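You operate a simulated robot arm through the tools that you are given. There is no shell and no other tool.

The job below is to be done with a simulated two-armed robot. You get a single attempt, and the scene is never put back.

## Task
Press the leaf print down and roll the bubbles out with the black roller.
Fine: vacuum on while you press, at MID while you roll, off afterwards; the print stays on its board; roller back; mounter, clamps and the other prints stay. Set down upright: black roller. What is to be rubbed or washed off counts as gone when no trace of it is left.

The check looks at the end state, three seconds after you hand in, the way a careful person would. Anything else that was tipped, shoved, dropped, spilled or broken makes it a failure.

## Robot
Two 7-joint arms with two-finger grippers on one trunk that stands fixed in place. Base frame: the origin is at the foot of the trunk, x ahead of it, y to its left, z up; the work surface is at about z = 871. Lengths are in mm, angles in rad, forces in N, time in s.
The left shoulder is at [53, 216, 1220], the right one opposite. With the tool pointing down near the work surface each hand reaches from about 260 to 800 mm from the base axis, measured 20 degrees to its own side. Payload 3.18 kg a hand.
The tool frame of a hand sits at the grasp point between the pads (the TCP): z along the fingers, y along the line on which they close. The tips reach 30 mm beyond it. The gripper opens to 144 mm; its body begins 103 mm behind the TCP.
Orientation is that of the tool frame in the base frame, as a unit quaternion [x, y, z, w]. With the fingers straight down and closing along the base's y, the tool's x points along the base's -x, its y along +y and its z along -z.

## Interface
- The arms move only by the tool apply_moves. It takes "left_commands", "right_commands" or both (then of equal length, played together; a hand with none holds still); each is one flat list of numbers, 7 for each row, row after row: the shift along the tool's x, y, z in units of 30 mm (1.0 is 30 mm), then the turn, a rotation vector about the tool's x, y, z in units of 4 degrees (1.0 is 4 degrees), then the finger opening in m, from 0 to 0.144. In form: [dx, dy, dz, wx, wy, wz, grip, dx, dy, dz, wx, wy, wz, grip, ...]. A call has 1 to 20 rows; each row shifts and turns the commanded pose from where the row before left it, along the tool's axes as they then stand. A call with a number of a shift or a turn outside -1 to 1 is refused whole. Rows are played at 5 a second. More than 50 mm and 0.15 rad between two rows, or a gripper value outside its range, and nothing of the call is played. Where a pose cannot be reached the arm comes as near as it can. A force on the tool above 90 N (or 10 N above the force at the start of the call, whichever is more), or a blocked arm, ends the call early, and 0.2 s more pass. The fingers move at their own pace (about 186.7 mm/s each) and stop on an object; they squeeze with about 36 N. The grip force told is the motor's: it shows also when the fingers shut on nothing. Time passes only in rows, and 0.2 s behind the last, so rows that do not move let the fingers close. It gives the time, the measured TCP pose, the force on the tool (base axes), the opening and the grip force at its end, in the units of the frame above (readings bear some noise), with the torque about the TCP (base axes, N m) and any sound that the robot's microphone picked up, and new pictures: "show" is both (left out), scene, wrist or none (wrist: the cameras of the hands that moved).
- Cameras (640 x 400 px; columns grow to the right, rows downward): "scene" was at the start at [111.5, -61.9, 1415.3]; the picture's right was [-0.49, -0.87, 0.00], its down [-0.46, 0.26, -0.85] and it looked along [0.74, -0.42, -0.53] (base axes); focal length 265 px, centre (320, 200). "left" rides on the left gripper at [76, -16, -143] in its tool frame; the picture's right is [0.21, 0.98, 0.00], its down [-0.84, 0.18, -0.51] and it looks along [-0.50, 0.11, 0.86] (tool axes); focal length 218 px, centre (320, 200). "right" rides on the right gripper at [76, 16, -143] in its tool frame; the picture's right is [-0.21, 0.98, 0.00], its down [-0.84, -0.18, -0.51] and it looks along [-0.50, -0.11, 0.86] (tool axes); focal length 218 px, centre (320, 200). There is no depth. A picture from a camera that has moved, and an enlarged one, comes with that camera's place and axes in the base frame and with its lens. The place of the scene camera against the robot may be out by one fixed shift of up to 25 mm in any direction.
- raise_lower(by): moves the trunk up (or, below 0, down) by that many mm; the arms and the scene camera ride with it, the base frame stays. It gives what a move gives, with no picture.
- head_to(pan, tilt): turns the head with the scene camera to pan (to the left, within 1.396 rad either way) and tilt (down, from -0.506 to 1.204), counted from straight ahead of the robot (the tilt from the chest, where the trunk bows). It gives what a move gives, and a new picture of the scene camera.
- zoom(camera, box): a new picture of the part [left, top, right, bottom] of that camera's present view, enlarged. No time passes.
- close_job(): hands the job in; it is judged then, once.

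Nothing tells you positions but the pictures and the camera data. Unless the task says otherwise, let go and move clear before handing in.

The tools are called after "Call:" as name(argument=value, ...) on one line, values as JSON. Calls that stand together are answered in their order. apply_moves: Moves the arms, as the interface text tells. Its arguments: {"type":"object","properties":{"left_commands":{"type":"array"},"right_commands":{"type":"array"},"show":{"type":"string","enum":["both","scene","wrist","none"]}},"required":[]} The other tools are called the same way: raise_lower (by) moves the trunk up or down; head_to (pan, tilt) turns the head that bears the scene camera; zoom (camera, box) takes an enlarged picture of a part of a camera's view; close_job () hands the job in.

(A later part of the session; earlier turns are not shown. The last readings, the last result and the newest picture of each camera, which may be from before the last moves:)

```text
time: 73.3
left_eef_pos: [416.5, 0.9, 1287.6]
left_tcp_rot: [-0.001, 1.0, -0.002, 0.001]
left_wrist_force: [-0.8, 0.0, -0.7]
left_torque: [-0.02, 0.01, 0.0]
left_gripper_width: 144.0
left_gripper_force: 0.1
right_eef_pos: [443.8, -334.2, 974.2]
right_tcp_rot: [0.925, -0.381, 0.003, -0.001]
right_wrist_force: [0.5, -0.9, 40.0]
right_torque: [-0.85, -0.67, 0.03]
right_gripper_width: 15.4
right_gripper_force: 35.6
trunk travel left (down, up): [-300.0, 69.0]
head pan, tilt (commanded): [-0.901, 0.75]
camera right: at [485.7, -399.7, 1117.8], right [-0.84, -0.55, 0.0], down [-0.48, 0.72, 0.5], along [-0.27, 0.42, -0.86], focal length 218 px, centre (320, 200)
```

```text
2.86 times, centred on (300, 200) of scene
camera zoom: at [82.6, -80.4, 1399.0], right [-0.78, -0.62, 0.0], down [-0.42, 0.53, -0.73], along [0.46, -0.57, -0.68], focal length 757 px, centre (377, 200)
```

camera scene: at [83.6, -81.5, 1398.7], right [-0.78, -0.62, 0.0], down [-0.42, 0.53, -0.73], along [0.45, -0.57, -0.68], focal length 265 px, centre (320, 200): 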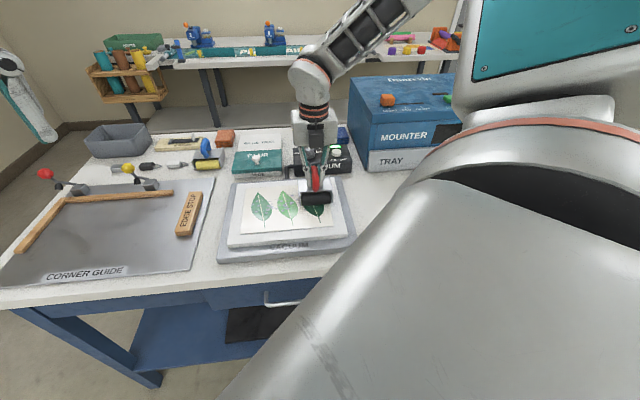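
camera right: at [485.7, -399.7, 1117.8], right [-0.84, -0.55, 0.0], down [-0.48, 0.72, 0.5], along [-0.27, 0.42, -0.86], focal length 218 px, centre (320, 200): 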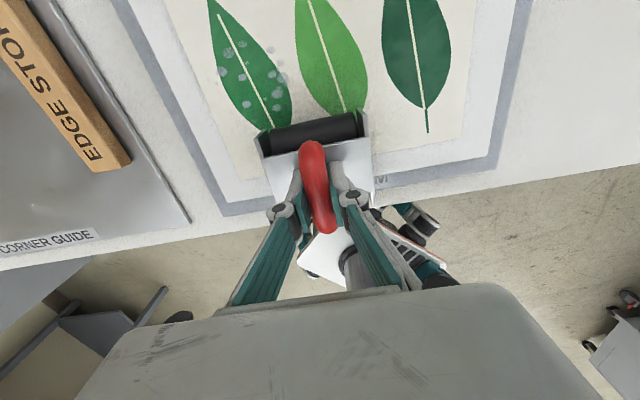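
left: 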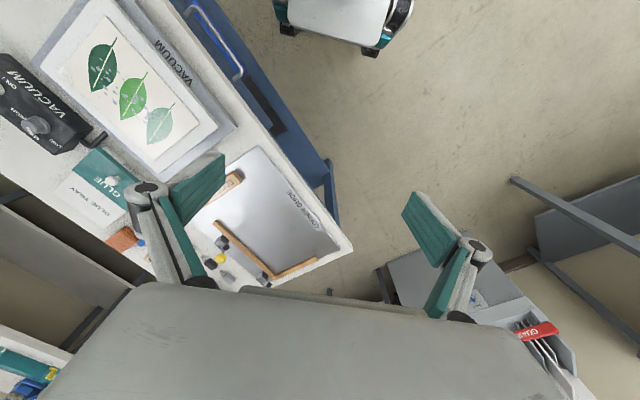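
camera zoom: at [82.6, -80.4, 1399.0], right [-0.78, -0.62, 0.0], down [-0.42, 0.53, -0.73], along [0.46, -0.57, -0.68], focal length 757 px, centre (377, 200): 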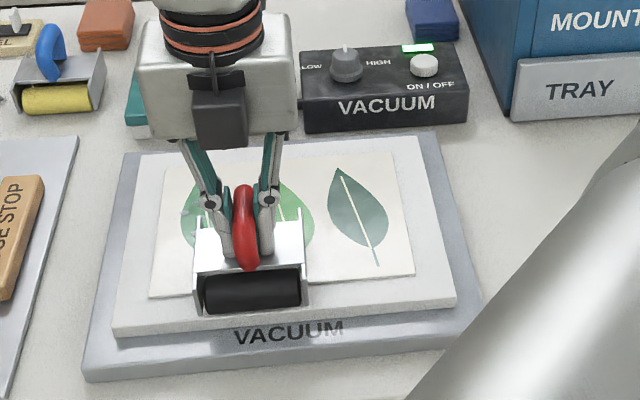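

Third strip is clean. Moving to the last (left) strip.

Call:
apply_moves(right_commands=[0, 0, -0.3, 0, 0, 0, 0.0, 0, 0, -0.4, 0, 0, 0, 0.0, 0.83, -0.867, 0, 0, 0, 0, 0.0, 0.83, -0.867, 0, 0, 0, 0, 0.0, 0, 0, 0.3, 0, 0, 0, 0.0, 0, 0, 0.25, 0, 0, 0, 0.0, 0, 0, 0.1, 0, 0, 0, 0.0, 0, 0, 0.03, 0, 0, 0, 0.0], show="wrist")

Call:
zoom(camera="right", box=[60, 0, 420, 230])

```text
time: 75.1
left_eef_pos: [418.7, -1.6, 1286.6]
left_tcp_rot: [-0.001, 1.0, -0.001, 0.0]
left_wrist_force: [-1.3, 0.2, -0.3]
left_torque: [-0.01, -0.01, 0.01]
left_gripper_width: 143.8
left_gripper_force: 0.1
right_eef_pos: [518.0, -334.3, 975.0]
right_tcp_rot: [0.925, -0.38, 0.002, -0.001]
right_wrist_force: [-0.8, 0.0, 12.6]
right_torque: [-0.16, 0.23, -0.05]
right_gripper_width: 15.5
right_gripper_force: 36.0
trunk travel left (down, up): [-300.0, 69.0]
head pan, tilt (commanded): [-0.901, 0.75]
camera right: at [560.0, -399.0, 1118.4], right [-0.84, -0.55, 0.0], down [-0.47, 0.72, 0.51], along [-0.27, 0.43, -0.86], focal length 218 px, centre (320, 200)
```

right: 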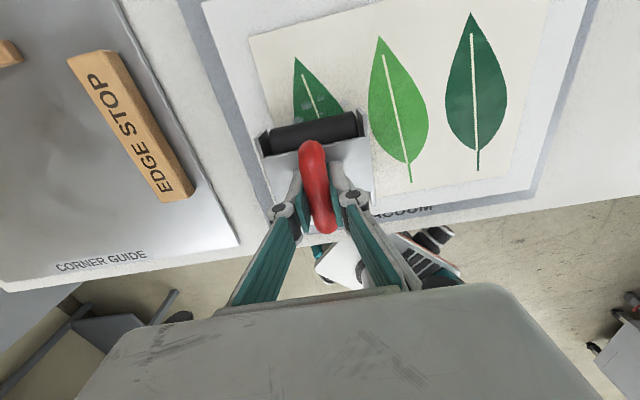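

```text
1.74 times, centred on (240, 115) of right
camera zoom: at [560.0, -399.0, 1118.4], right [-0.84, -0.55, 0.0], down [-0.47, 0.72, 0.51], along [-0.27, 0.43, -0.86], focal length 380 px, centre (459, 348)
```

zoom: 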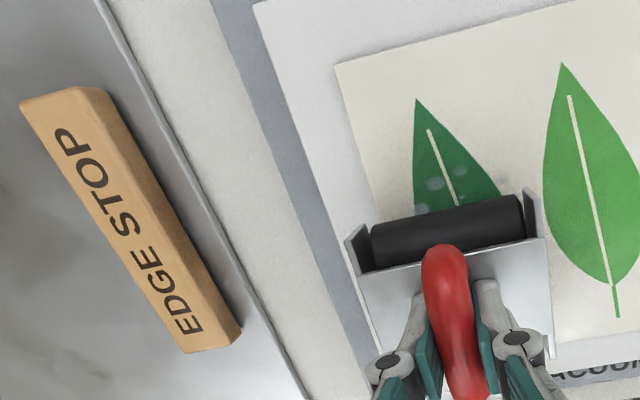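

Call:
apply_moves(right_commands=[0.1, 0, 0.04, 0, 0, 0, 0.0, 0.4, 0, 0, 0, 0, 0, 0.0, 0.4, 0, 0, 0, 0, 0, 0.0, 0.4, 0, 0, 0, 0, 0, 0.0, 0.4, 0, 0, 0, 0, 0, 0.0, 0.4, 0, 0, 0, 0, 0, 0.0, 0.4, 0, 0, 0, 0, 0, 0.0, 0.5, 0, 0, 0, 0, 0, 0.0, 0, 0, 0, 0, 0, 0, 0.0], show="wrist")

Call:
zoom(camera="scene", box=[220, 130, 380, 270])

```text
time: 77.1
left_eef_pos: [416.9, 0.4, 1285.2]
left_tcp_rot: [-0.001, 1.0, -0.002, 0.001]
left_wrist_force: [0.3, -0.3, -0.1]
left_torque: [0.04, -0.01, 0.0]
left_gripper_width: 143.9
left_gripper_force: 0.0
right_eef_pos: [580.2, -395.8, 974.5]
right_tcp_rot: [0.925, -0.381, 0.003, 0.0]
right_wrist_force: [-1.9, -3.0, 32.3]
right_torque: [0.32, 0.58, -0.03]
right_gripper_width: 15.6
right_gripper_force: 35.8
trunk travel left (down, up): [-300.0, 69.0]
head pan, tilt (commanded): [-0.901, 0.75]
camera right: at [622.9, -460.8, 1118.0], right [-0.84, -0.55, 0.0], down [-0.47, 0.72, 0.51], along [-0.27, 0.42, -0.86], focal length 218 px, centre (320, 200)
```

right: 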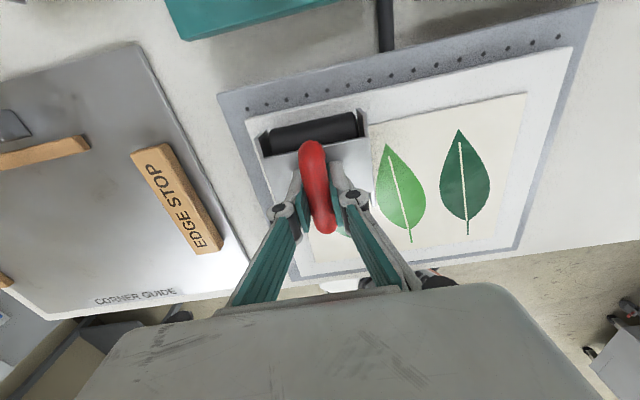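

```text
2.86 times, centred on (300, 200) of scene
camera zoom: at [82.4, -81.0, 1398.9], right [-0.78, -0.62, 0.0], down [-0.42, 0.53, -0.73], along [0.46, -0.57, -0.68], focal length 757 px, centre (377, 200)
```

zoom: 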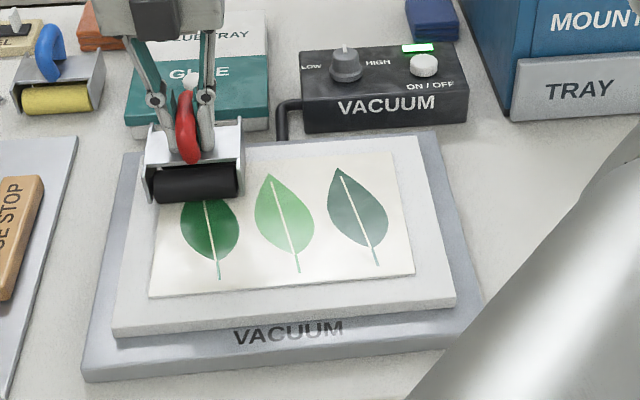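

Call:
apply_moves(right_commands=[-0.3, 0, -0.02, 0, 0, 0, 0.0, -0.4, 0, 0, 0, 0, 0, 0.0, -0.4, 0, 0, 0, 0, 0, 0.0, -0.4, 0, 0, 0, 0, 0, 0.0, -0.4, 0, 0, 0, 0, 0, 0.0, -0.4, 0, 0, 0, 0, 0, 0.0, -0.4, 0, 0, 0, 0, 0, 0.0, -0.4, 0, 0, 0, 0, 0, 0.0, -0.4, 0, 0, 0, 0, 0, 0.0, -0.4, 0, 0, 0, 0, 0, 0.0, -0.4, 0, 0, 0, 0, 0, 0.0, -0.3, 0, 0, 0, 0, 0, 0.0], show="wrist")

Call:
zoom(camera="scene", box=[220, 130, 380, 270])

```text
time: 79.7
left_eef_pos: [416.0, -0.4, 1286.3]
left_tcp_rot: [-0.001, 1.0, -0.002, 0.002]
left_wrist_force: [-0.2, -0.8, 0.8]
left_torque: [-0.02, -0.02, -0.01]
left_gripper_width: 144.1
left_gripper_force: 0.0
right_eef_pos: [483.2, -300.3, 973.4]
right_tcp_rot: [0.925, -0.381, 0.003, 0.0]
right_wrist_force: [1.4, 1.2, 38.9]
right_torque: [-0.82, -0.8, 0.07]
right_gripper_width: 15.5
right_gripper_force: 35.7
trunk travel left (down, up): [-300.0, 69.0]
head pan, tilt (commanded): [-0.901, 0.75]
camera right: at [524.5, -364.6, 1117.8], right [-0.84, -0.55, 0.0], down [-0.48, 0.72, 0.5], along [-0.27, 0.42, -0.86], focal length 218 px, centre (320, 200)
```

right: 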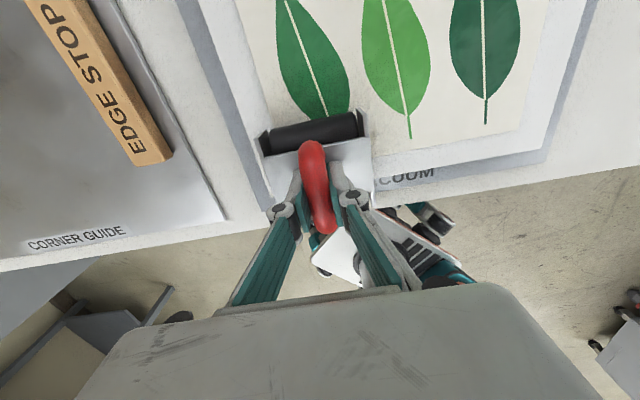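

```text
2.86 times, centred on (300, 200) of scene
camera zoom: at [82.4, -80.7, 1398.9], right [-0.78, -0.62, 0.0], down [-0.42, 0.53, -0.73], along [0.46, -0.57, -0.68], focal length 757 px, centre (377, 200)
```

zoom: 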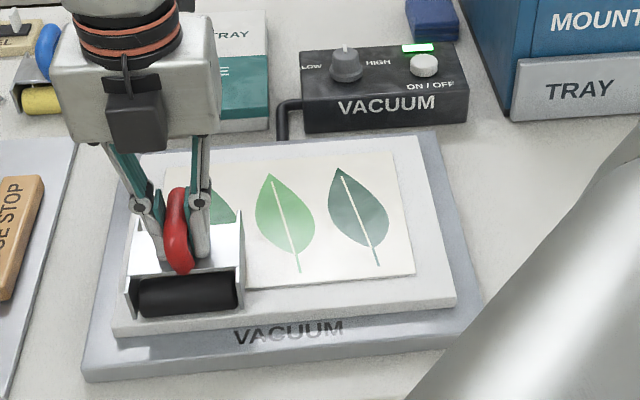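

All strips are rolled. I'll lift the roller clear and inspect the whole print closely for any leftover bubbles.

Call:
apply_moves(right_commands=[0, 0, -0.3, 0, 0, 0, 0.0, 0, 0, -0.7, 0, 0, 0, 0.0, 0, 0, -1, 0, 0, 0, 0.0, 0, 0.8, -1, 0, 0, 0, 0.0, 0, 0.8, -0.5, 0, 0, 0, 0.0, -0.5, 0.8, 0, 0, 0, 0, 0.0], show="both")

Call:
zoom(camera="right", box=[140, 0, 460, 200])

Call:
zoom(camera="left", box=[0, 0, 260, 160])

Call:
zoom(camera="scene", box=[230, 160, 350, 260])

```text
time: 81.1
left_eef_pos: [418.5, -1.1, 1288.0]
left_tcp_rot: [0.0, 1.0, -0.001, -0.001]
left_wrist_force: [0.4, 0.0, -0.6]
left_torque: [-0.02, -0.02, -0.03]
left_gripper_width: 144.2
left_gripper_force: 0.2
right_eef_pos: [421.0, -341.8, 1079.4]
right_tcp_rot: [0.925, -0.38, 0.0, -0.001]
right_wrist_force: [-0.9, 0.7, -2.6]
right_torque: [0.01, 0.01, -0.01]
right_gripper_width: 15.5
right_gripper_force: 36.1
trunk travel left (down, up): [-300.0, 69.0]
head pan, tilt (commanded): [-0.901, 0.75]
camera scene: at [83.7, -82.7, 1398.7], right [-0.78, -0.62, 0.0], down [-0.42, 0.53, -0.73], along [0.45, -0.57, -0.68], focal length 265 px, centre (320, 200)
camera right: at [463.3, -406.6, 1222.3], right [-0.84, -0.55, 0.0], down [-0.47, 0.72, 0.51], along [-0.28, 0.43, -0.86], focal length 218 px, centre (320, 200)
```

scene: 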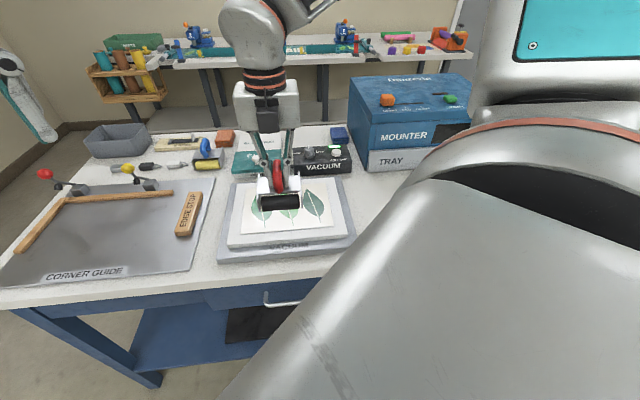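
right: 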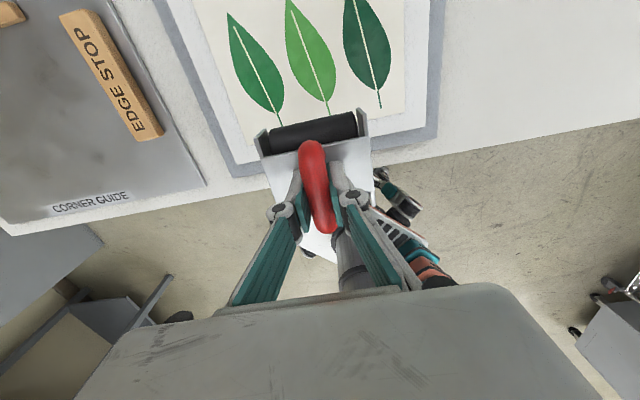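

```text
2.00 times, centred on (300, 100) of right
camera zoom: at [463.3, -406.6, 1222.3], right [-0.84, -0.55, 0.0], down [-0.47, 0.72, 0.51], along [-0.28, 0.43, -0.86], focal length 436 px, centre (360, 400)
```

zoom: 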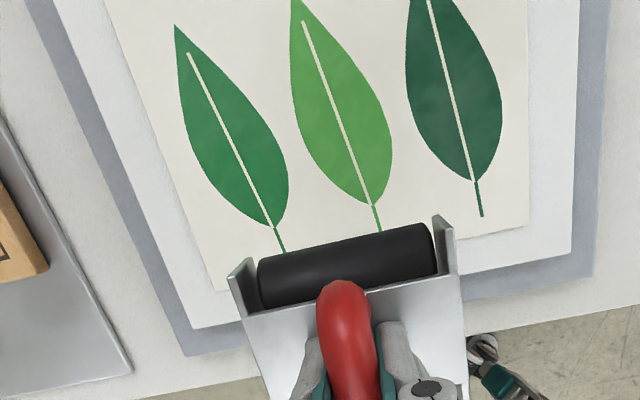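

```text
2.46 times, centred on (130, 80) of left
camera zoom: at [341.2, -17.5, 1428.5], right [-0.21, 0.98, 0.0], down [0.84, 0.18, 0.51], along [0.5, 0.11, -0.86], focal length 537 px, centre (788, 495)
```

zoom: 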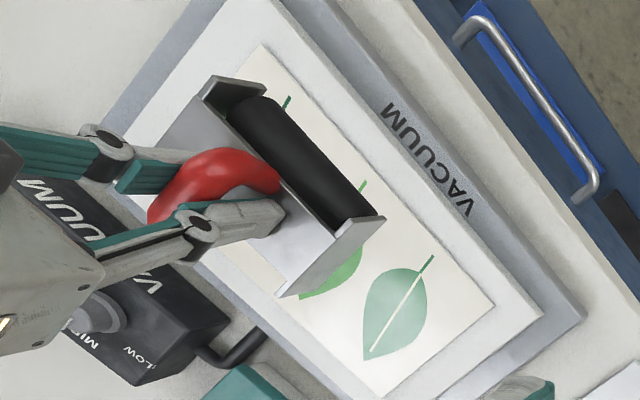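

```text
4.00 times, centred on (290, 210) of scene
camera zoom: at [83.7, -82.7, 1398.7], right [-0.78, -0.62, 0.0], down [-0.42, 0.53, -0.73], along [0.45, -0.57, -0.68], focal length 1060 px, centre (440, 160)
```

zoom: 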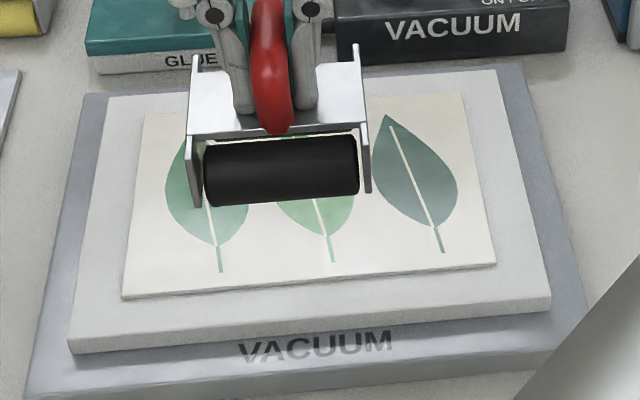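

The print looks clear. I'll carry the roller back over its original spot and view the full print unobstructed.

Call:
apply_moves(right_commands=[0.215, 0.9, 0, 0, 0, 0, 0.0, 0.215, 0.9, 0, 0, 0, 0, 0.0, 0.215, 0.9, 0, 0, 0, 0, 0.0, 0.215, 0.9, 0, 0, 0, 0, 0.0, 0.215, 0.9, 0, 0, 0, 0, 0.0, 0.215, 0.9, 0, 0, 0, 0, 0.0, 0.215, 0.9, 0, 0, 0, 0, 0.0, 0.215, 0.9, 0, 0, 0, 0, 0.0, 0.215, 0.9, 0, 0, 0, 0, 0.0, 0.215, 0.9, 0, 0, 0, 0, 0.0, 0.215, 0.9, 0, 0, 0, 0, 0.0, 0.215, 0.9, 0, 0, 0, 0, 0.0, 0, 0, 0, 0, 0, 0.575, 0.0], show="both")

Call:
zoom(camera="scene", box=[225, 160, 365, 260])

Call:
zoom(camera="left", box=[30, 0, 230, 150])

Call:
zoom(camera="right", box=[0, 40, 260, 230])

```text
time: 83.9
left_eef_pos: [419.8, -1.2, 1285.3]
left_tcp_rot: [-0.001, 1.0, -0.002, 0.0]
left_wrist_force: [-0.3, -0.4, 0.2]
left_torque: [0.02, 0.01, 0.0]
left_gripper_width: 143.8
left_gripper_force: 0.1
right_eef_pos: [246.5, -629.4, 1077.8]
right_tcp_rot: [0.917, -0.398, 0.001, -0.001]
right_wrist_force: [0.6, -0.1, -3.0]
right_torque: [-0.01, -0.01, -0.04]
right_gripper_width: 15.5
right_gripper_force: 35.5
trunk travel left (down, up): [-300.0, 69.0]
head pan, tilt (commanded): [-0.901, 0.75]
camera scene: at [85.4, -82.5, 1398.5], right [-0.78, -0.62, 0.0], down [-0.42, 0.53, -0.73], along [0.45, -0.57, -0.68], focal length 265 px, centre (320, 200)
camera right: at [287.0, -695.1, 1220.6], right [-0.86, -0.51, 0.0], down [-0.44, 0.74, 0.51], along [-0.26, 0.44, -0.86], focal length 218 px, centre (320, 200)
```

scene: 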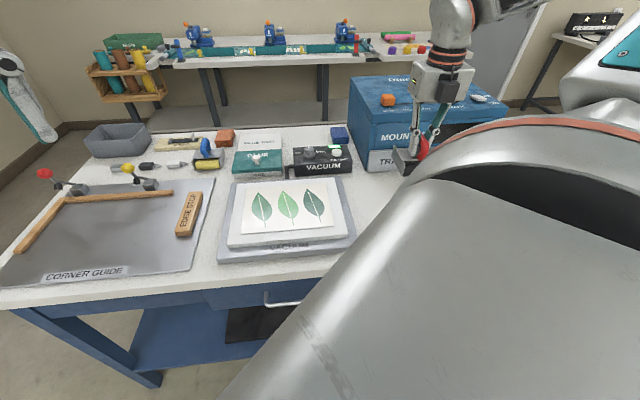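
right: 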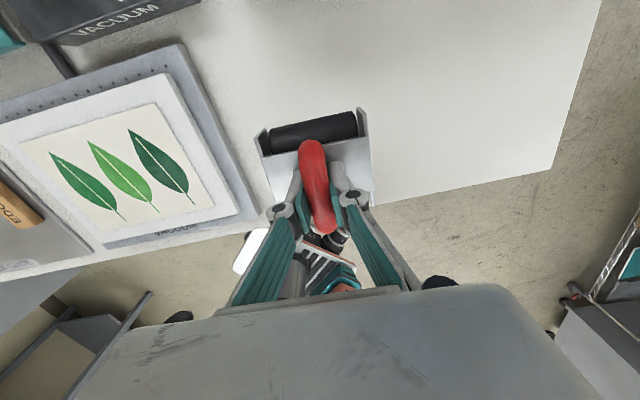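

```text
4.00 times, centred on (295, 210) of scene
camera zoom: at [85.4, -82.5, 1398.5], right [-0.78, -0.62, 0.0], down [-0.42, 0.53, -0.73], along [0.45, -0.57, -0.68], focal length 1060 px, centre (420, 160)
```

zoom: 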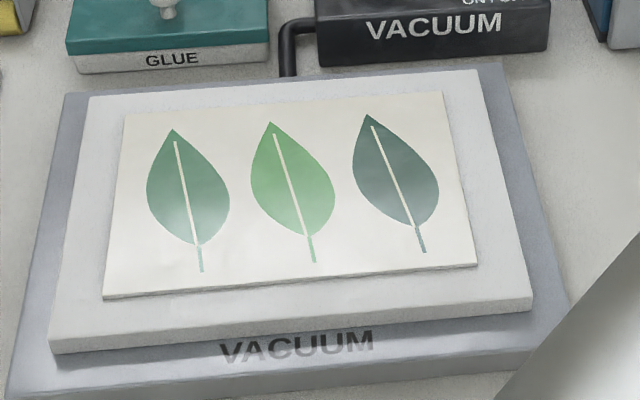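

```text
2.67 times, centred on (130, 75) of left
camera zoom: at [343.0, -17.3, 1427.9], right [-0.21, 0.98, 0.0], down [0.84, 0.18, 0.51], along [0.5, 0.11, -0.86], focal length 582 px, centre (827, 533)
```

zoom: 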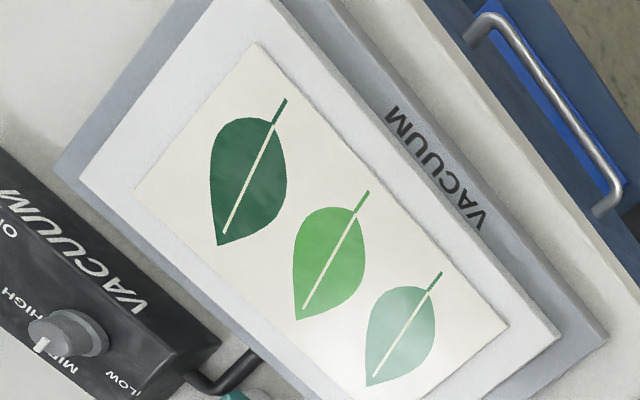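

```text
2.11 times, centred on (130, 135) of right
camera zoom: at [287.0, -695.1, 1220.6], right [-0.86, -0.51, 0.0], down [-0.44, 0.74, 0.51], along [-0.26, 0.44, -0.86], focal length 460 px, centre (720, 337)
```

zoom: 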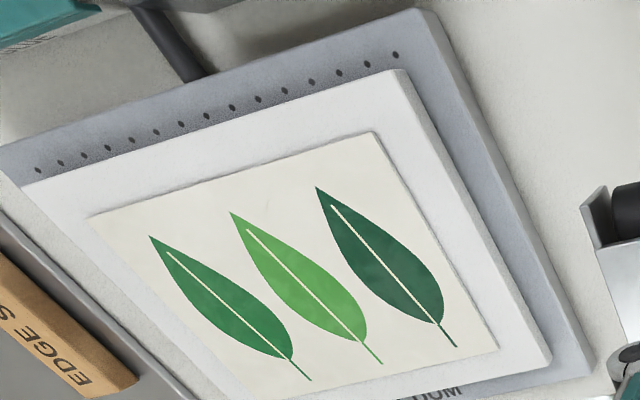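

Call:
zoom(camera="scene", box=[240, 175, 300, 240])

Call:
zoom(camera="scene", box=[285, 175, 345, 240])

Call:
zoom(camera="left", box=[70, 10, 230, 150])

Call:
zoom(camera="right", box=[30, 100, 220, 220])

```text
6.15 times, centred on (270, 208) of scene
camera zoom: at [85.4, -82.5, 1398.5], right [-0.78, -0.62, 0.0], down [-0.42, 0.53, -0.73], along [0.45, -0.57, -0.68], focal length 1630 px, centre (628, 154)
```

zoom: 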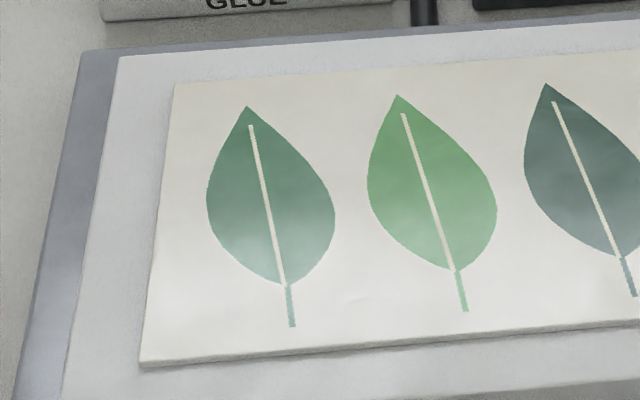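

```text
6.15 times, centred on (315, 208) of scene
camera zoom: at [85.4, -82.5, 1398.5], right [-0.78, -0.62, 0.0], down [-0.42, 0.53, -0.73], along [0.45, -0.57, -0.68], focal length 1630 px, centre (351, 154)
```

zoom: 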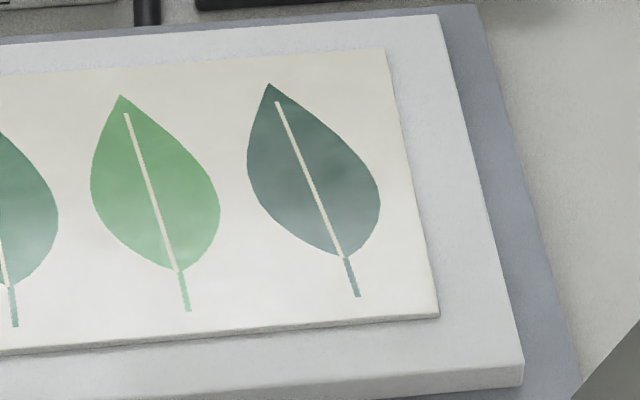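

```text
2.86 times, centred on (150, 80) of left
camera zoom: at [343.0, -17.3, 1427.9], right [-0.21, 0.98, 0.0], down [0.84, 0.18, 0.51], along [0.5, 0.11, -0.86], focal length 624 px, centre (806, 543)
```

zoom: 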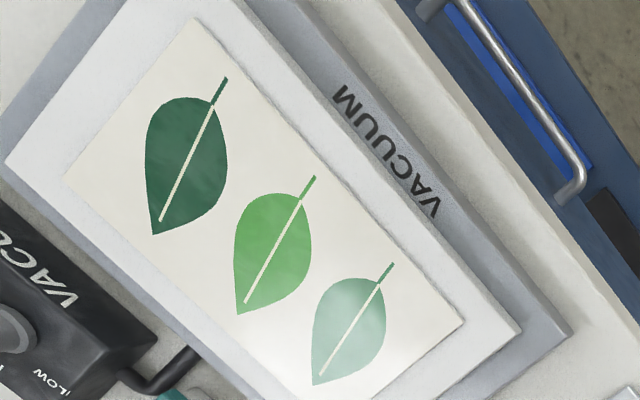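

```text
3.33 times, centred on (125, 160) of right
camera zoom: at [287.0, -695.1, 1220.6], right [-0.86, -0.51, 0.0], down [-0.44, 0.74, 0.51], along [-0.26, 0.44, -0.86], focal length 728 px, centre (970, 333)
```

zoom: 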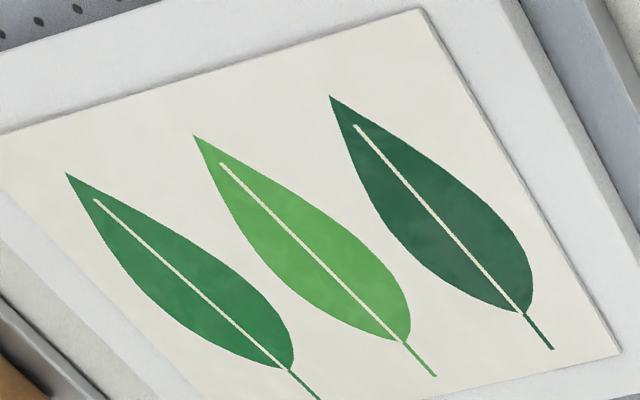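

The print is clean and flat with no bubbles left. Now I'll lower the roller back onto its original spot.

Call:
apply_moves(right_commands=[-0.016, -0.056, 0.9, 0, 0, 0, 0.0, 0, 0, 0.9, 0, 0, 0, 0.0, 0, 0, 0.9, 0, 0, 0, 0.0, 0, 0, 0.9, 0, 0, 0, 0.0, 0, 0, 0.6, 0, 0, 0, 0.0, 0, 0, 0.2, 0, 0, 0, 0.0, 0, 0, 0, 0, 0, 0, 0.0], show="wrist")

Call:
zoom(camera="right", box=[230, 80, 410, 220])

```text
time: 85.5
left_eef_pos: [419.5, -1.4, 1286.1]
left_tcp_rot: [-0.001, 1.0, -0.001, 0.0]
left_wrist_force: [-0.3, 0.3, -0.3]
left_torque: [-0.01, 0.01, -0.03]
left_gripper_width: 143.9
left_gripper_force: 0.0
right_eef_pos: [251.4, -624.4, 943.7]
right_tcp_rot: [0.917, -0.399, 0.001, -0.001]
right_wrist_force: [0.4, -0.9, -3.8]
right_torque: [0.03, -0.02, -0.04]
right_gripper_width: 15.2
right_gripper_force: 36.3
trunk travel left (down, up): [-300.0, 69.0]
head pan, tilt (commanded): [-0.901, 0.75]
camera right: at [291.0, -691.9, 1087.9], right [-0.86, -0.51, 0.0], down [-0.44, 0.74, 0.51], along [-0.26, 0.44, -0.86], focal length 218 px, centre (320, 200)
```

right: 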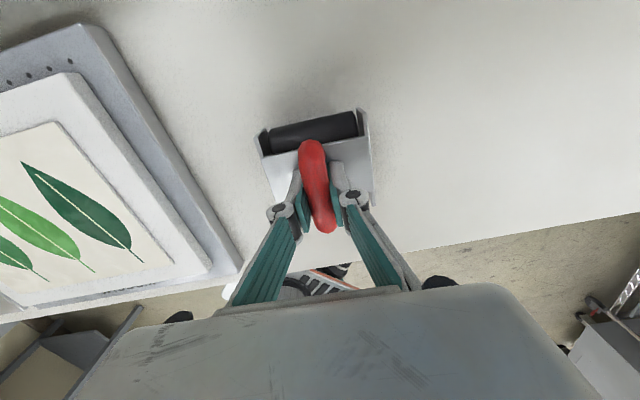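

```text
2.86 times, centred on (320, 150) of right
camera zoom: at [291.0, -691.9, 1087.9], right [-0.86, -0.51, 0.0], down [-0.44, 0.74, 0.51], along [-0.26, 0.44, -0.86], focal length 624 px, centre (320, 343)
```

zoom: 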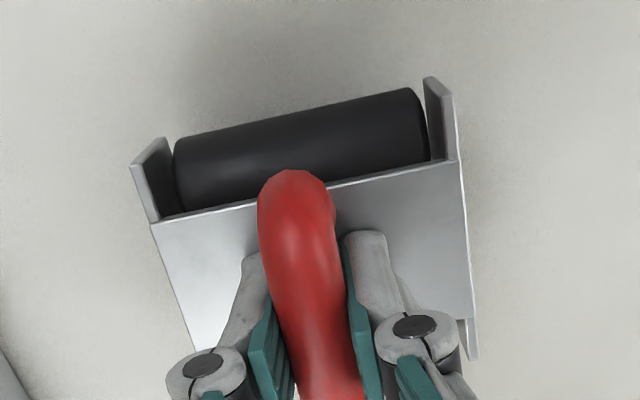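

Call:
apply_moves(right_commands=[0, 0.17, 0, 0, 0, 0, 0.0, 0, 0, 0.1, 0, 0, 0, 0.0, 0, 0, 0.07, 0, 0, 0, 0.0], show="none")

```text
time: 86.3
left_eef_pos: [418.8, -2.0, 1284.4]
left_tcp_rot: [-0.001, 1.0, -0.001, -0.001]
left_wrist_force: [-0.5, 0.6, 0.4]
left_torque: [0.0, -0.02, -0.02]
left_gripper_width: 143.9
left_gripper_force: 0.0
right_eef_pos: [245.5, -627.4, 939.5]
right_tcp_rot: [0.917, -0.399, 0.0, 0.0]
right_wrist_force: [0.0, 0.5, -3.3]
right_torque: [0.01, -0.01, 0.02]
right_gripper_width: 16.0
right_gripper_force: 35.7
trunk travel left (down, up): [-300.0, 69.0]
head pan, tilt (commanded): [-0.901, 0.75]
```

Call:
apply_moves(right_commands=[-0.03, -0.03, 0.07, 0, 0, 0, 0.0, 0, 0, 0.04, 0, 0, 0, 0.0], show="none")

```text
time: 86.9
left_eef_pos: [419.3, -1.4, 1285.6]
left_tcp_rot: [-0.001, 1.0, -0.001, 0.0]
left_wrist_force: [-0.2, -0.6, -0.6]
left_torque: [0.01, -0.01, -0.02]
left_gripper_width: 144.1
left_gripper_force: 0.1
right_eef_pos: [246.6, -626.6, 935.8]
right_tcp_rot: [0.917, -0.399, 0.0, 0.0]
right_wrist_force: [-0.4, -0.2, -2.0]
right_torque: [0.04, -0.01, -0.01]
right_gripper_width: 15.4
right_gripper_force: 36.0
trunk travel left (down, up): [-300.0, 69.0]
head pan, tilt (commanded): [-0.901, 0.75]
```

Call:
apply_moves(right_commands=[0, 0, 0.04, 0, 0, 0, 0.0, 0, 0, 0.02, 0, 0, 0, 0.0], show="none")

```text
time: 87.5
left_eef_pos: [419.3, -1.7, 1286.0]
left_tcp_rot: [0.0, 1.0, -0.001, 0.0]
left_wrist_force: [0.3, 0.3, 0.6]
left_torque: [0.03, -0.02, 0.02]
left_gripper_width: 144.1
left_gripper_force: 0.1
right_eef_pos: [246.7, -627.4, 932.9]
right_tcp_rot: [0.917, -0.399, 0.0, -0.001]
right_wrist_force: [-0.1, 1.0, -2.2]
right_torque: [0.02, 0.02, -0.03]
right_gripper_width: 15.8
right_gripper_force: 36.1
trunk travel left (down, up): [-300.0, 69.0]
head pan, tilt (commanded): [-0.901, 0.75]
```

Call:
apply_moves(right_commands=[0, 0, 0.03, 0, 0, 0, 0.0, 0, 0, 0.02, 0, 0, 0, 0.0], show="wrist")

Call:
zoom(camera="right", box=[230, 80, 410, 220])

```text
time: 88.1
left_eef_pos: [418.1, -1.0, 1285.6]
left_tcp_rot: [-0.001, 1.0, -0.001, 0.0]
left_wrist_force: [0.3, 0.1, 0.2]
left_torque: [0.02, 0.0, 0.01]
left_gripper_width: 143.9
left_gripper_force: 0.0
right_eef_pos: [246.9, -626.5, 933.2]
right_tcp_rot: [0.917, -0.4, 0.001, 0.001]
right_wrist_force: [-4.2, -3.2, 9.2]
right_torque: [0.21, 0.18, 0.08]
right_gripper_width: 15.6
right_gripper_force: 35.8
trunk travel left (down, up): [-300.0, 69.0]
head pan, tilt (commanded): [-0.901, 0.75]
camera right: at [286.8, -693.6, 1077.0], right [-0.86, -0.51, 0.0], down [-0.44, 0.74, 0.51], along [-0.26, 0.43, -0.86], focal length 218 px, centre (320, 200)
```

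right: 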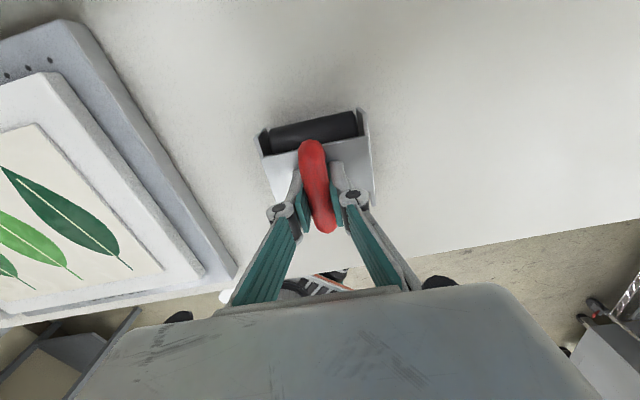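

```text
2.86 times, centred on (320, 150) of right
camera zoom: at [286.8, -693.6, 1077.0], right [-0.86, -0.51, 0.0], down [-0.44, 0.74, 0.51], along [-0.26, 0.43, -0.86], focal length 624 px, centre (320, 343)
```

zoom: 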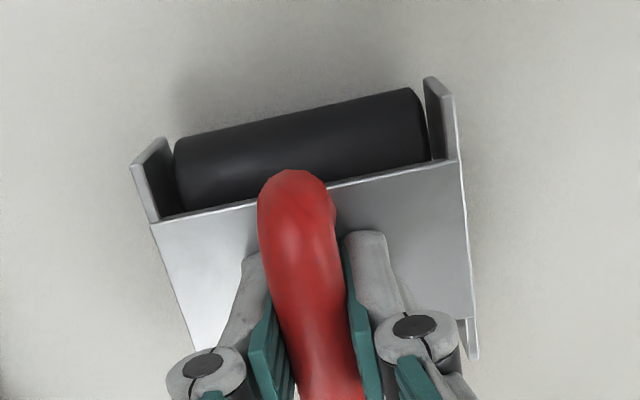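

The roller stands on the table at its original place. I'll ease the pressure, open the fingers and lift away straight up.

Call:
apply_moves(right_commands=[0, 0, -0.03, 0, 0, 0, 0.0, 0, 0, 0, 0, 0, 0, 0.03, 0, 0, 0, 0, 0, 0, 0.05, 0, 0, 0, 0, 0, 0, 0.05], show="wrist")

Call:
zoom(camera="right", box=[240, 100, 400, 220])

```text
time: 89.1
left_eef_pos: [418.6, -0.8, 1285.9]
left_tcp_rot: [-0.001, 1.0, -0.001, 0.0]
left_wrist_force: [0.3, -0.1, -0.4]
left_torque: [0.0, -0.01, -0.03]
left_gripper_width: 144.1
left_gripper_force: 0.0
right_eef_pos: [247.3, -627.1, 933.9]
right_tcp_rot: [0.917, -0.399, 0.002, 0.0]
right_wrist_force: [1.5, 1.0, 7.7]
right_torque: [0.06, -0.06, 0.03]
right_gripper_width: 50.7
right_gripper_force: 0.0
trunk travel left (down, up): [-300.0, 69.0]
head pan, tilt (commanded): [-0.901, 0.75]
camera right: at [286.9, -693.4, 1077.6], right [-0.86, -0.51, 0.0], down [-0.44, 0.74, 0.51], along [-0.26, 0.44, -0.86], focal length 218 px, centre (320, 200)
```

right: 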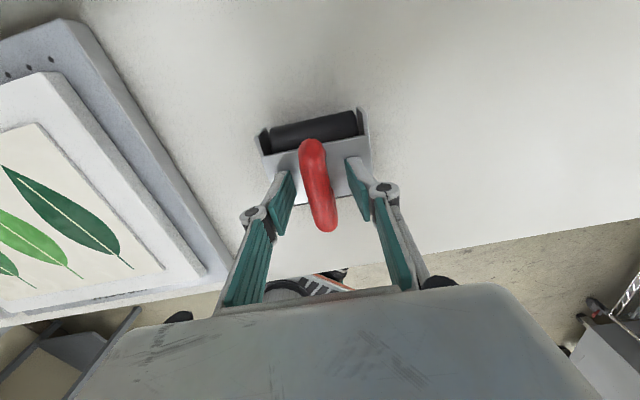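

```text
3.33 times, centred on (320, 160) of right
camera zoom: at [286.9, -693.4, 1077.6], right [-0.86, -0.51, 0.0], down [-0.44, 0.74, 0.51], along [-0.26, 0.44, -0.86], focal length 728 px, centre (320, 333)
```

zoom: 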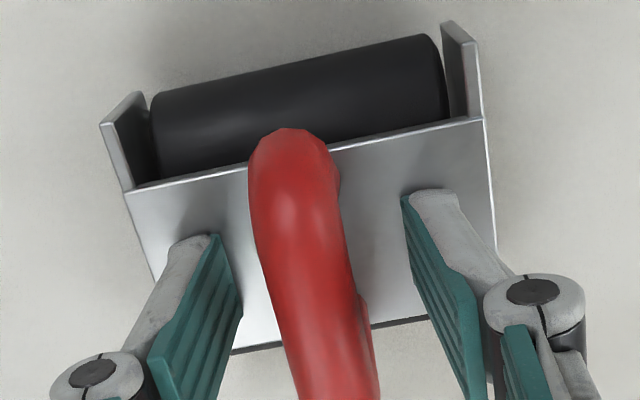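

Call:
apply_moves(right_commands=[0, 0, -0.3, 0, 0, 0, 0.05, 0, 0, -0.7, 0, 0, 0, 0.06, 0, 0, -0.9, 0, 0, 0, 0.07, 0, 0, -1, 0, 0, 0, 0.07, 0, 0, -1, 0, 0, 0, 0.07], show="both")

Call:
zoom(camera="right", box=[240, 80, 400, 200])

```text
time: 90.3
left_eef_pos: [418.3, -0.5, 1285.6]
left_tcp_rot: [0.0, 1.0, -0.002, 0.0]
left_wrist_force: [0.6, 0.2, -0.1]
left_torque: [-0.04, -0.04, 0.01]
left_gripper_width: 144.2
left_gripper_force: 0.0
right_eef_pos: [244.4, -626.9, 1051.2]
right_tcp_rot: [0.917, -0.398, 0.001, -0.001]
right_wrist_force: [-0.5, 0.4, 0.1]
right_torque: [0.02, 0.0, -0.02]
right_gripper_width: 70.0
right_gripper_force: 0.0
trunk travel left (down, up): [-300.0, 69.0]
head pan, tilt (commanded): [-0.901, 0.75]
camera scene: at [84.6, -82.0, 1398.6], right [-0.78, -0.62, 0.0], down [-0.42, 0.53, -0.73], along [0.45, -0.57, -0.68], focal length 265 px, centre (320, 200)
camera right: at [284.8, -693.2, 1194.6], right [-0.86, -0.51, 0.0], down [-0.44, 0.74, 0.51], along [-0.26, 0.44, -0.86], focal length 218 px, centre (320, 200)
```

scene: 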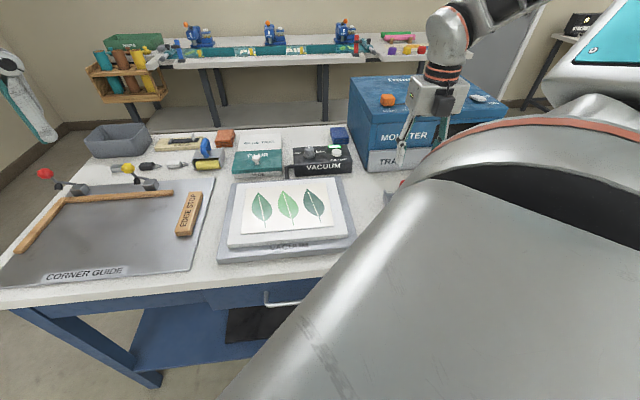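
right: 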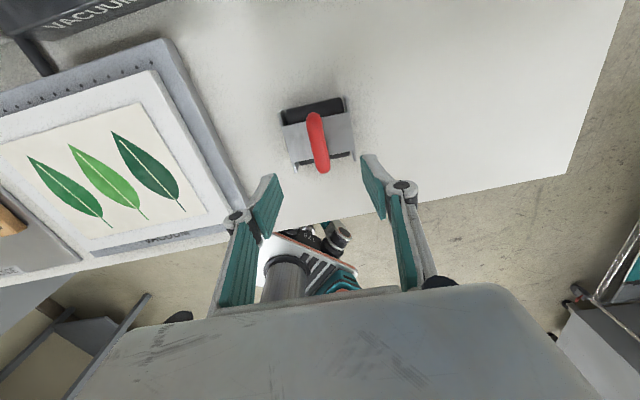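

```text
3.33 times, centred on (320, 140) of right
camera zoom: at [284.8, -693.2, 1194.6], right [-0.86, -0.51, 0.0], down [-0.44, 0.74, 0.51], along [-0.26, 0.44, -0.86], focal length 728 px, centre (320, 400)
```

zoom: 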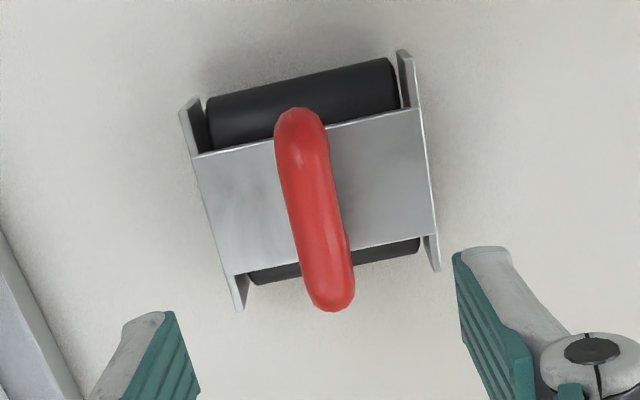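

The roller is back upright in its place. Now I'll close the fingers and go back to the vacuum button, moving left first and then forward to stay clear of the mounter.

Call:
apply_moves(right_commands=[0, 0, 0, 0, 0, -0.575, 0.0, 0, -0.84, 0, 0, 0, 0, 0.0, 0, -0.84, 0, 0, 0, 0, 0.0, 0, -0.84, 0, 0, 0, 0, 0.0, 0, -0.84, 0, 0, 0, 0, 0.0, 0, -0.84, 0, 0, 0, 0, 0.0, 0, -0.84, 0, 0, 0, 0, 0.0, 0.94, 0, 0, 0, 0, 0, 0.0, 0.94, 0, 0, 0, 0, 0, 0.0, 0.94, 0, 0, 0, 0, 0, 0.0, 0.94, 0, 0, 0, 0, 0, 0.0, 0.94, 0, 0, 0, 0, 0, 0.0, 0.94, 0, 0, 0, 0, 0, 0.0], show="both")

```text
time: 93.1
left_eef_pos: [420.7, -1.7, 1285.5]
left_tcp_rot: [-0.001, 1.0, 0.0, -0.001]
left_wrist_force: [0.2, 0.4, -0.1]
left_torque: [0.01, 0.01, -0.01]
left_gripper_width: 143.9
left_gripper_force: 0.0
right_eef_pos: [472.7, -638.8, 1051.9]
right_tcp_rot: [0.925, -0.38, -0.001, -0.001]
right_wrist_force: [0.2, 0.7, 0.3]
right_torque: [0.03, -0.02, -0.03]
right_gripper_width: 0.0
right_gripper_force: 30.5
trunk travel left (down, up): [-300.0, 69.0]
head pan, tilt (commanded): [-0.901, 0.75]
camera scene: at [85.7, -83.0, 1398.4], right [-0.78, -0.62, 0.0], down [-0.42, 0.53, -0.73], along [0.45, -0.57, -0.68], focal length 265 px, centre (320, 200)
camera right: at [517.2, -703.9, 1193.8], right [-0.84, -0.55, 0.0], down [-0.47, 0.72, 0.51], along [-0.28, 0.43, -0.86], focal length 218 px, centre (320, 200)
```

scene: 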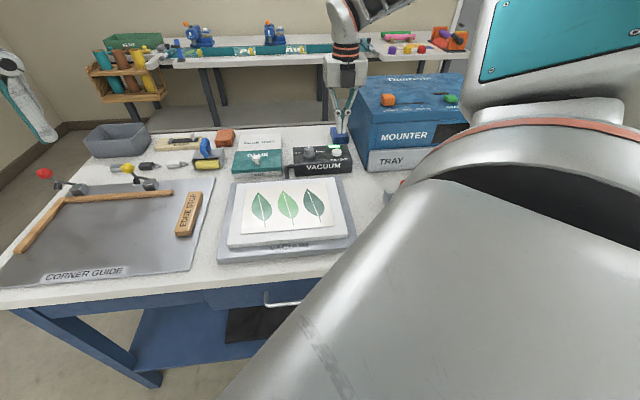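
right: 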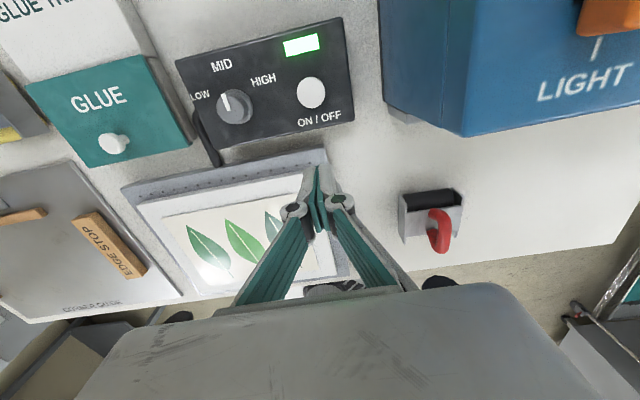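

Call:
zoom(camera="right", box=[180, 0, 380, 140])

```text
2.86 times, centred on (280, 70) of right
camera zoom: at [517.2, -703.9, 1193.8], right [-0.84, -0.55, 0.0], down [-0.47, 0.72, 0.51], along [-0.28, 0.43, -0.86], focal length 624 px, centre (434, 571)
```

zoom: 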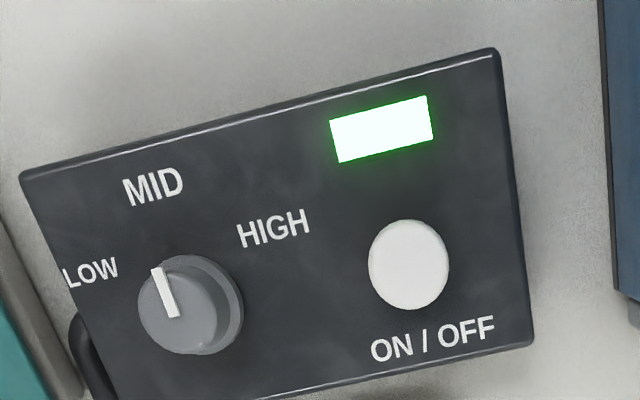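

The knob still reads MID and the LED is lit. Moving over the button at about (513,-681) and descending.

Call:
apply_moves(right_commands=[0.96, 0.03, 0, 0, 0, 0, 0.0, 0.96, 0.03, 0, 0, 0, 0, 0.0, 0, 0, 0.85, 0, 0, 0, 0.0, 0, 0, 0.85, 0, 0, 0, 0.0, 0, 0, 0.85, 0, 0, 0, 0.0, 0, 0, 0, 0, 0, 0, 0.0], show="both")

Call:
zoom(camera="right", box=[220, 80, 420, 220])

Call:
zoom(camera="scene", box=[280, 100, 370, 180])

```text
time: 94.5
left_eef_pos: [418.5, -0.1, 1285.7]
left_tcp_rot: [-0.001, 1.0, -0.001, 0.0]
left_wrist_force: [-1.1, -0.1, 0.8]
left_torque: [-0.01, 0.0, -0.02]
left_gripper_width: 143.9
left_gripper_force: 0.1
right_eef_pos: [512.0, -680.3, 977.7]
right_tcp_rot: [0.925, -0.38, 0.0, -0.001]
right_wrist_force: [0.1, 0.6, 0.2]
right_torque: [-0.02, 0.01, 0.0]
right_gripper_width: 0.0
right_gripper_force: 30.8
trunk travel left (down, up): [-300.0, 69.0]
head pan, tilt (commanded): [-0.901, 0.75]
camera scene: at [84.8, -82.2, 1398.6], right [-0.78, -0.62, 0.0], down [-0.42, 0.53, -0.73], along [0.45, -0.57, -0.68], focal length 265 px, centre (320, 200)
camera right: at [555.1, -744.8, 1121.2], right [-0.84, -0.55, 0.0], down [-0.47, 0.72, 0.51], along [-0.28, 0.42, -0.86], focal length 218 px, centre (320, 200)
```

scene: 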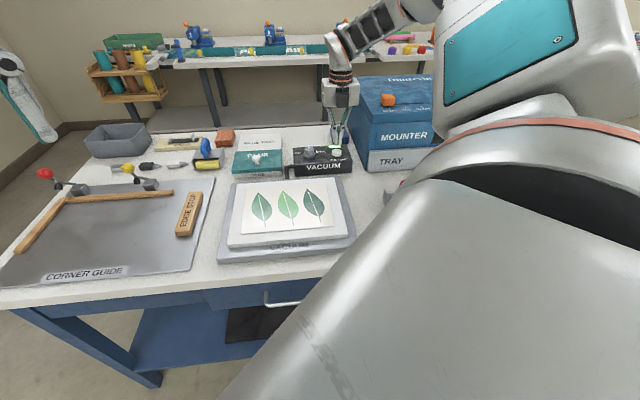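
right: 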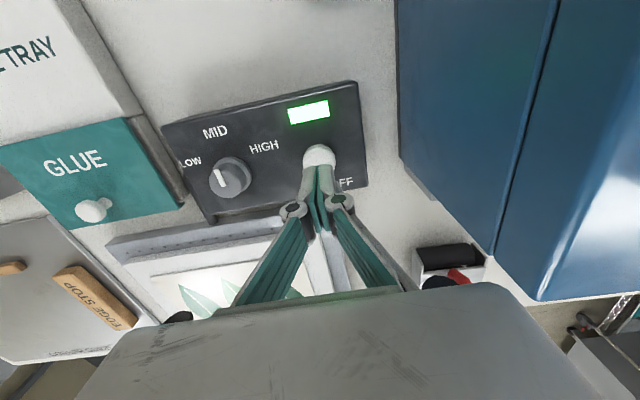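

```text
2.86 times, centred on (320, 150) of right
camera zoom: at [555.1, -744.8, 1121.2], right [-0.84, -0.55, 0.0], down [-0.47, 0.72, 0.51], along [-0.28, 0.42, -0.86], focal length 624 px, centre (320, 343)
```

zoom: 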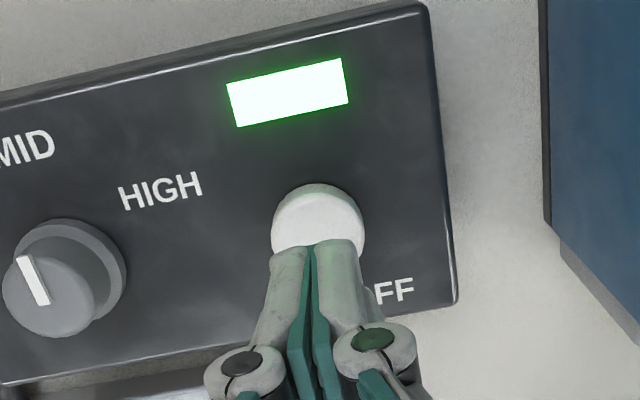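

```text
5.00 times, centred on (325, 140) of scene
camera zoom: at [84.8, -82.2, 1398.6], right [-0.78, -0.62, 0.0], down [-0.42, 0.53, -0.73], along [0.45, -0.57, -0.68], focal length 1324 px, centre (295, 500)
```

zoom: 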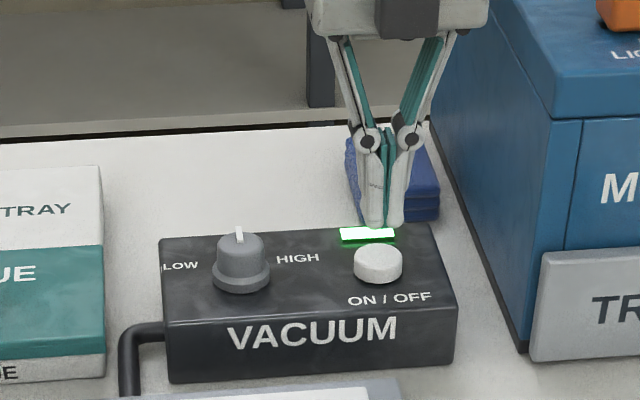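

Call:
apply_moves(right_commands=[0.03, 0, 0.5, 0, 0, 0, 0.0, 0, 0, 0.3, 0, 0, 0, 0.0, 0, 0, 0.1, 0, 0, 0, 0.0], show="none")

```text
time: 95.3
left_eef_pos: [419.9, -0.9, 1285.7]
left_tcp_rot: [-0.001, 1.0, 0.0, 0.001]
left_wrist_force: [-0.1, -0.1, 0.7]
left_torque: [-0.04, 0.0, 0.01]
left_gripper_width: 144.0
left_gripper_force: 0.1
right_eef_pos: [513.5, -680.1, 949.2]
right_tcp_rot: [0.925, -0.38, 0.0, 0.0]
right_wrist_force: [0.7, -0.9, 0.5]
right_torque: [0.02, 0.02, 0.01]
right_gripper_width: 0.0
right_gripper_force: 30.6
trunk travel left (down, up): [-300.0, 69.0]
head pan, tilt (commanded): [-0.901, 0.75]
```

Call:
apply_moves(right_commands=[0, 0, 0.07, 0, 0, 0, 0.0, 0, 0, 0.07, 0, 0, 0, 0.0], show="none")

```text
time: 95.9
left_eef_pos: [418.3, -1.1, 1284.9]
left_tcp_rot: [0.0, 1.0, -0.001, 0.0]
left_wrist_force: [-0.5, -0.5, 1.3]
left_torque: [-0.01, 0.01, 0.0]
left_gripper_width: 144.1
left_gripper_force: 0.1
right_eef_pos: [513.4, -680.2, 944.6]
right_tcp_rot: [0.925, -0.38, 0.001, 0.0]
right_wrist_force: [1.1, 0.3, 2.6]
right_torque: [0.01, -0.02, 0.01]
right_gripper_width: 6.1
right_gripper_force: 30.4
trunk travel left (down, up): [-300.0, 69.0]
head pan, tilt (commanded): [-0.901, 0.75]
heard: click
```

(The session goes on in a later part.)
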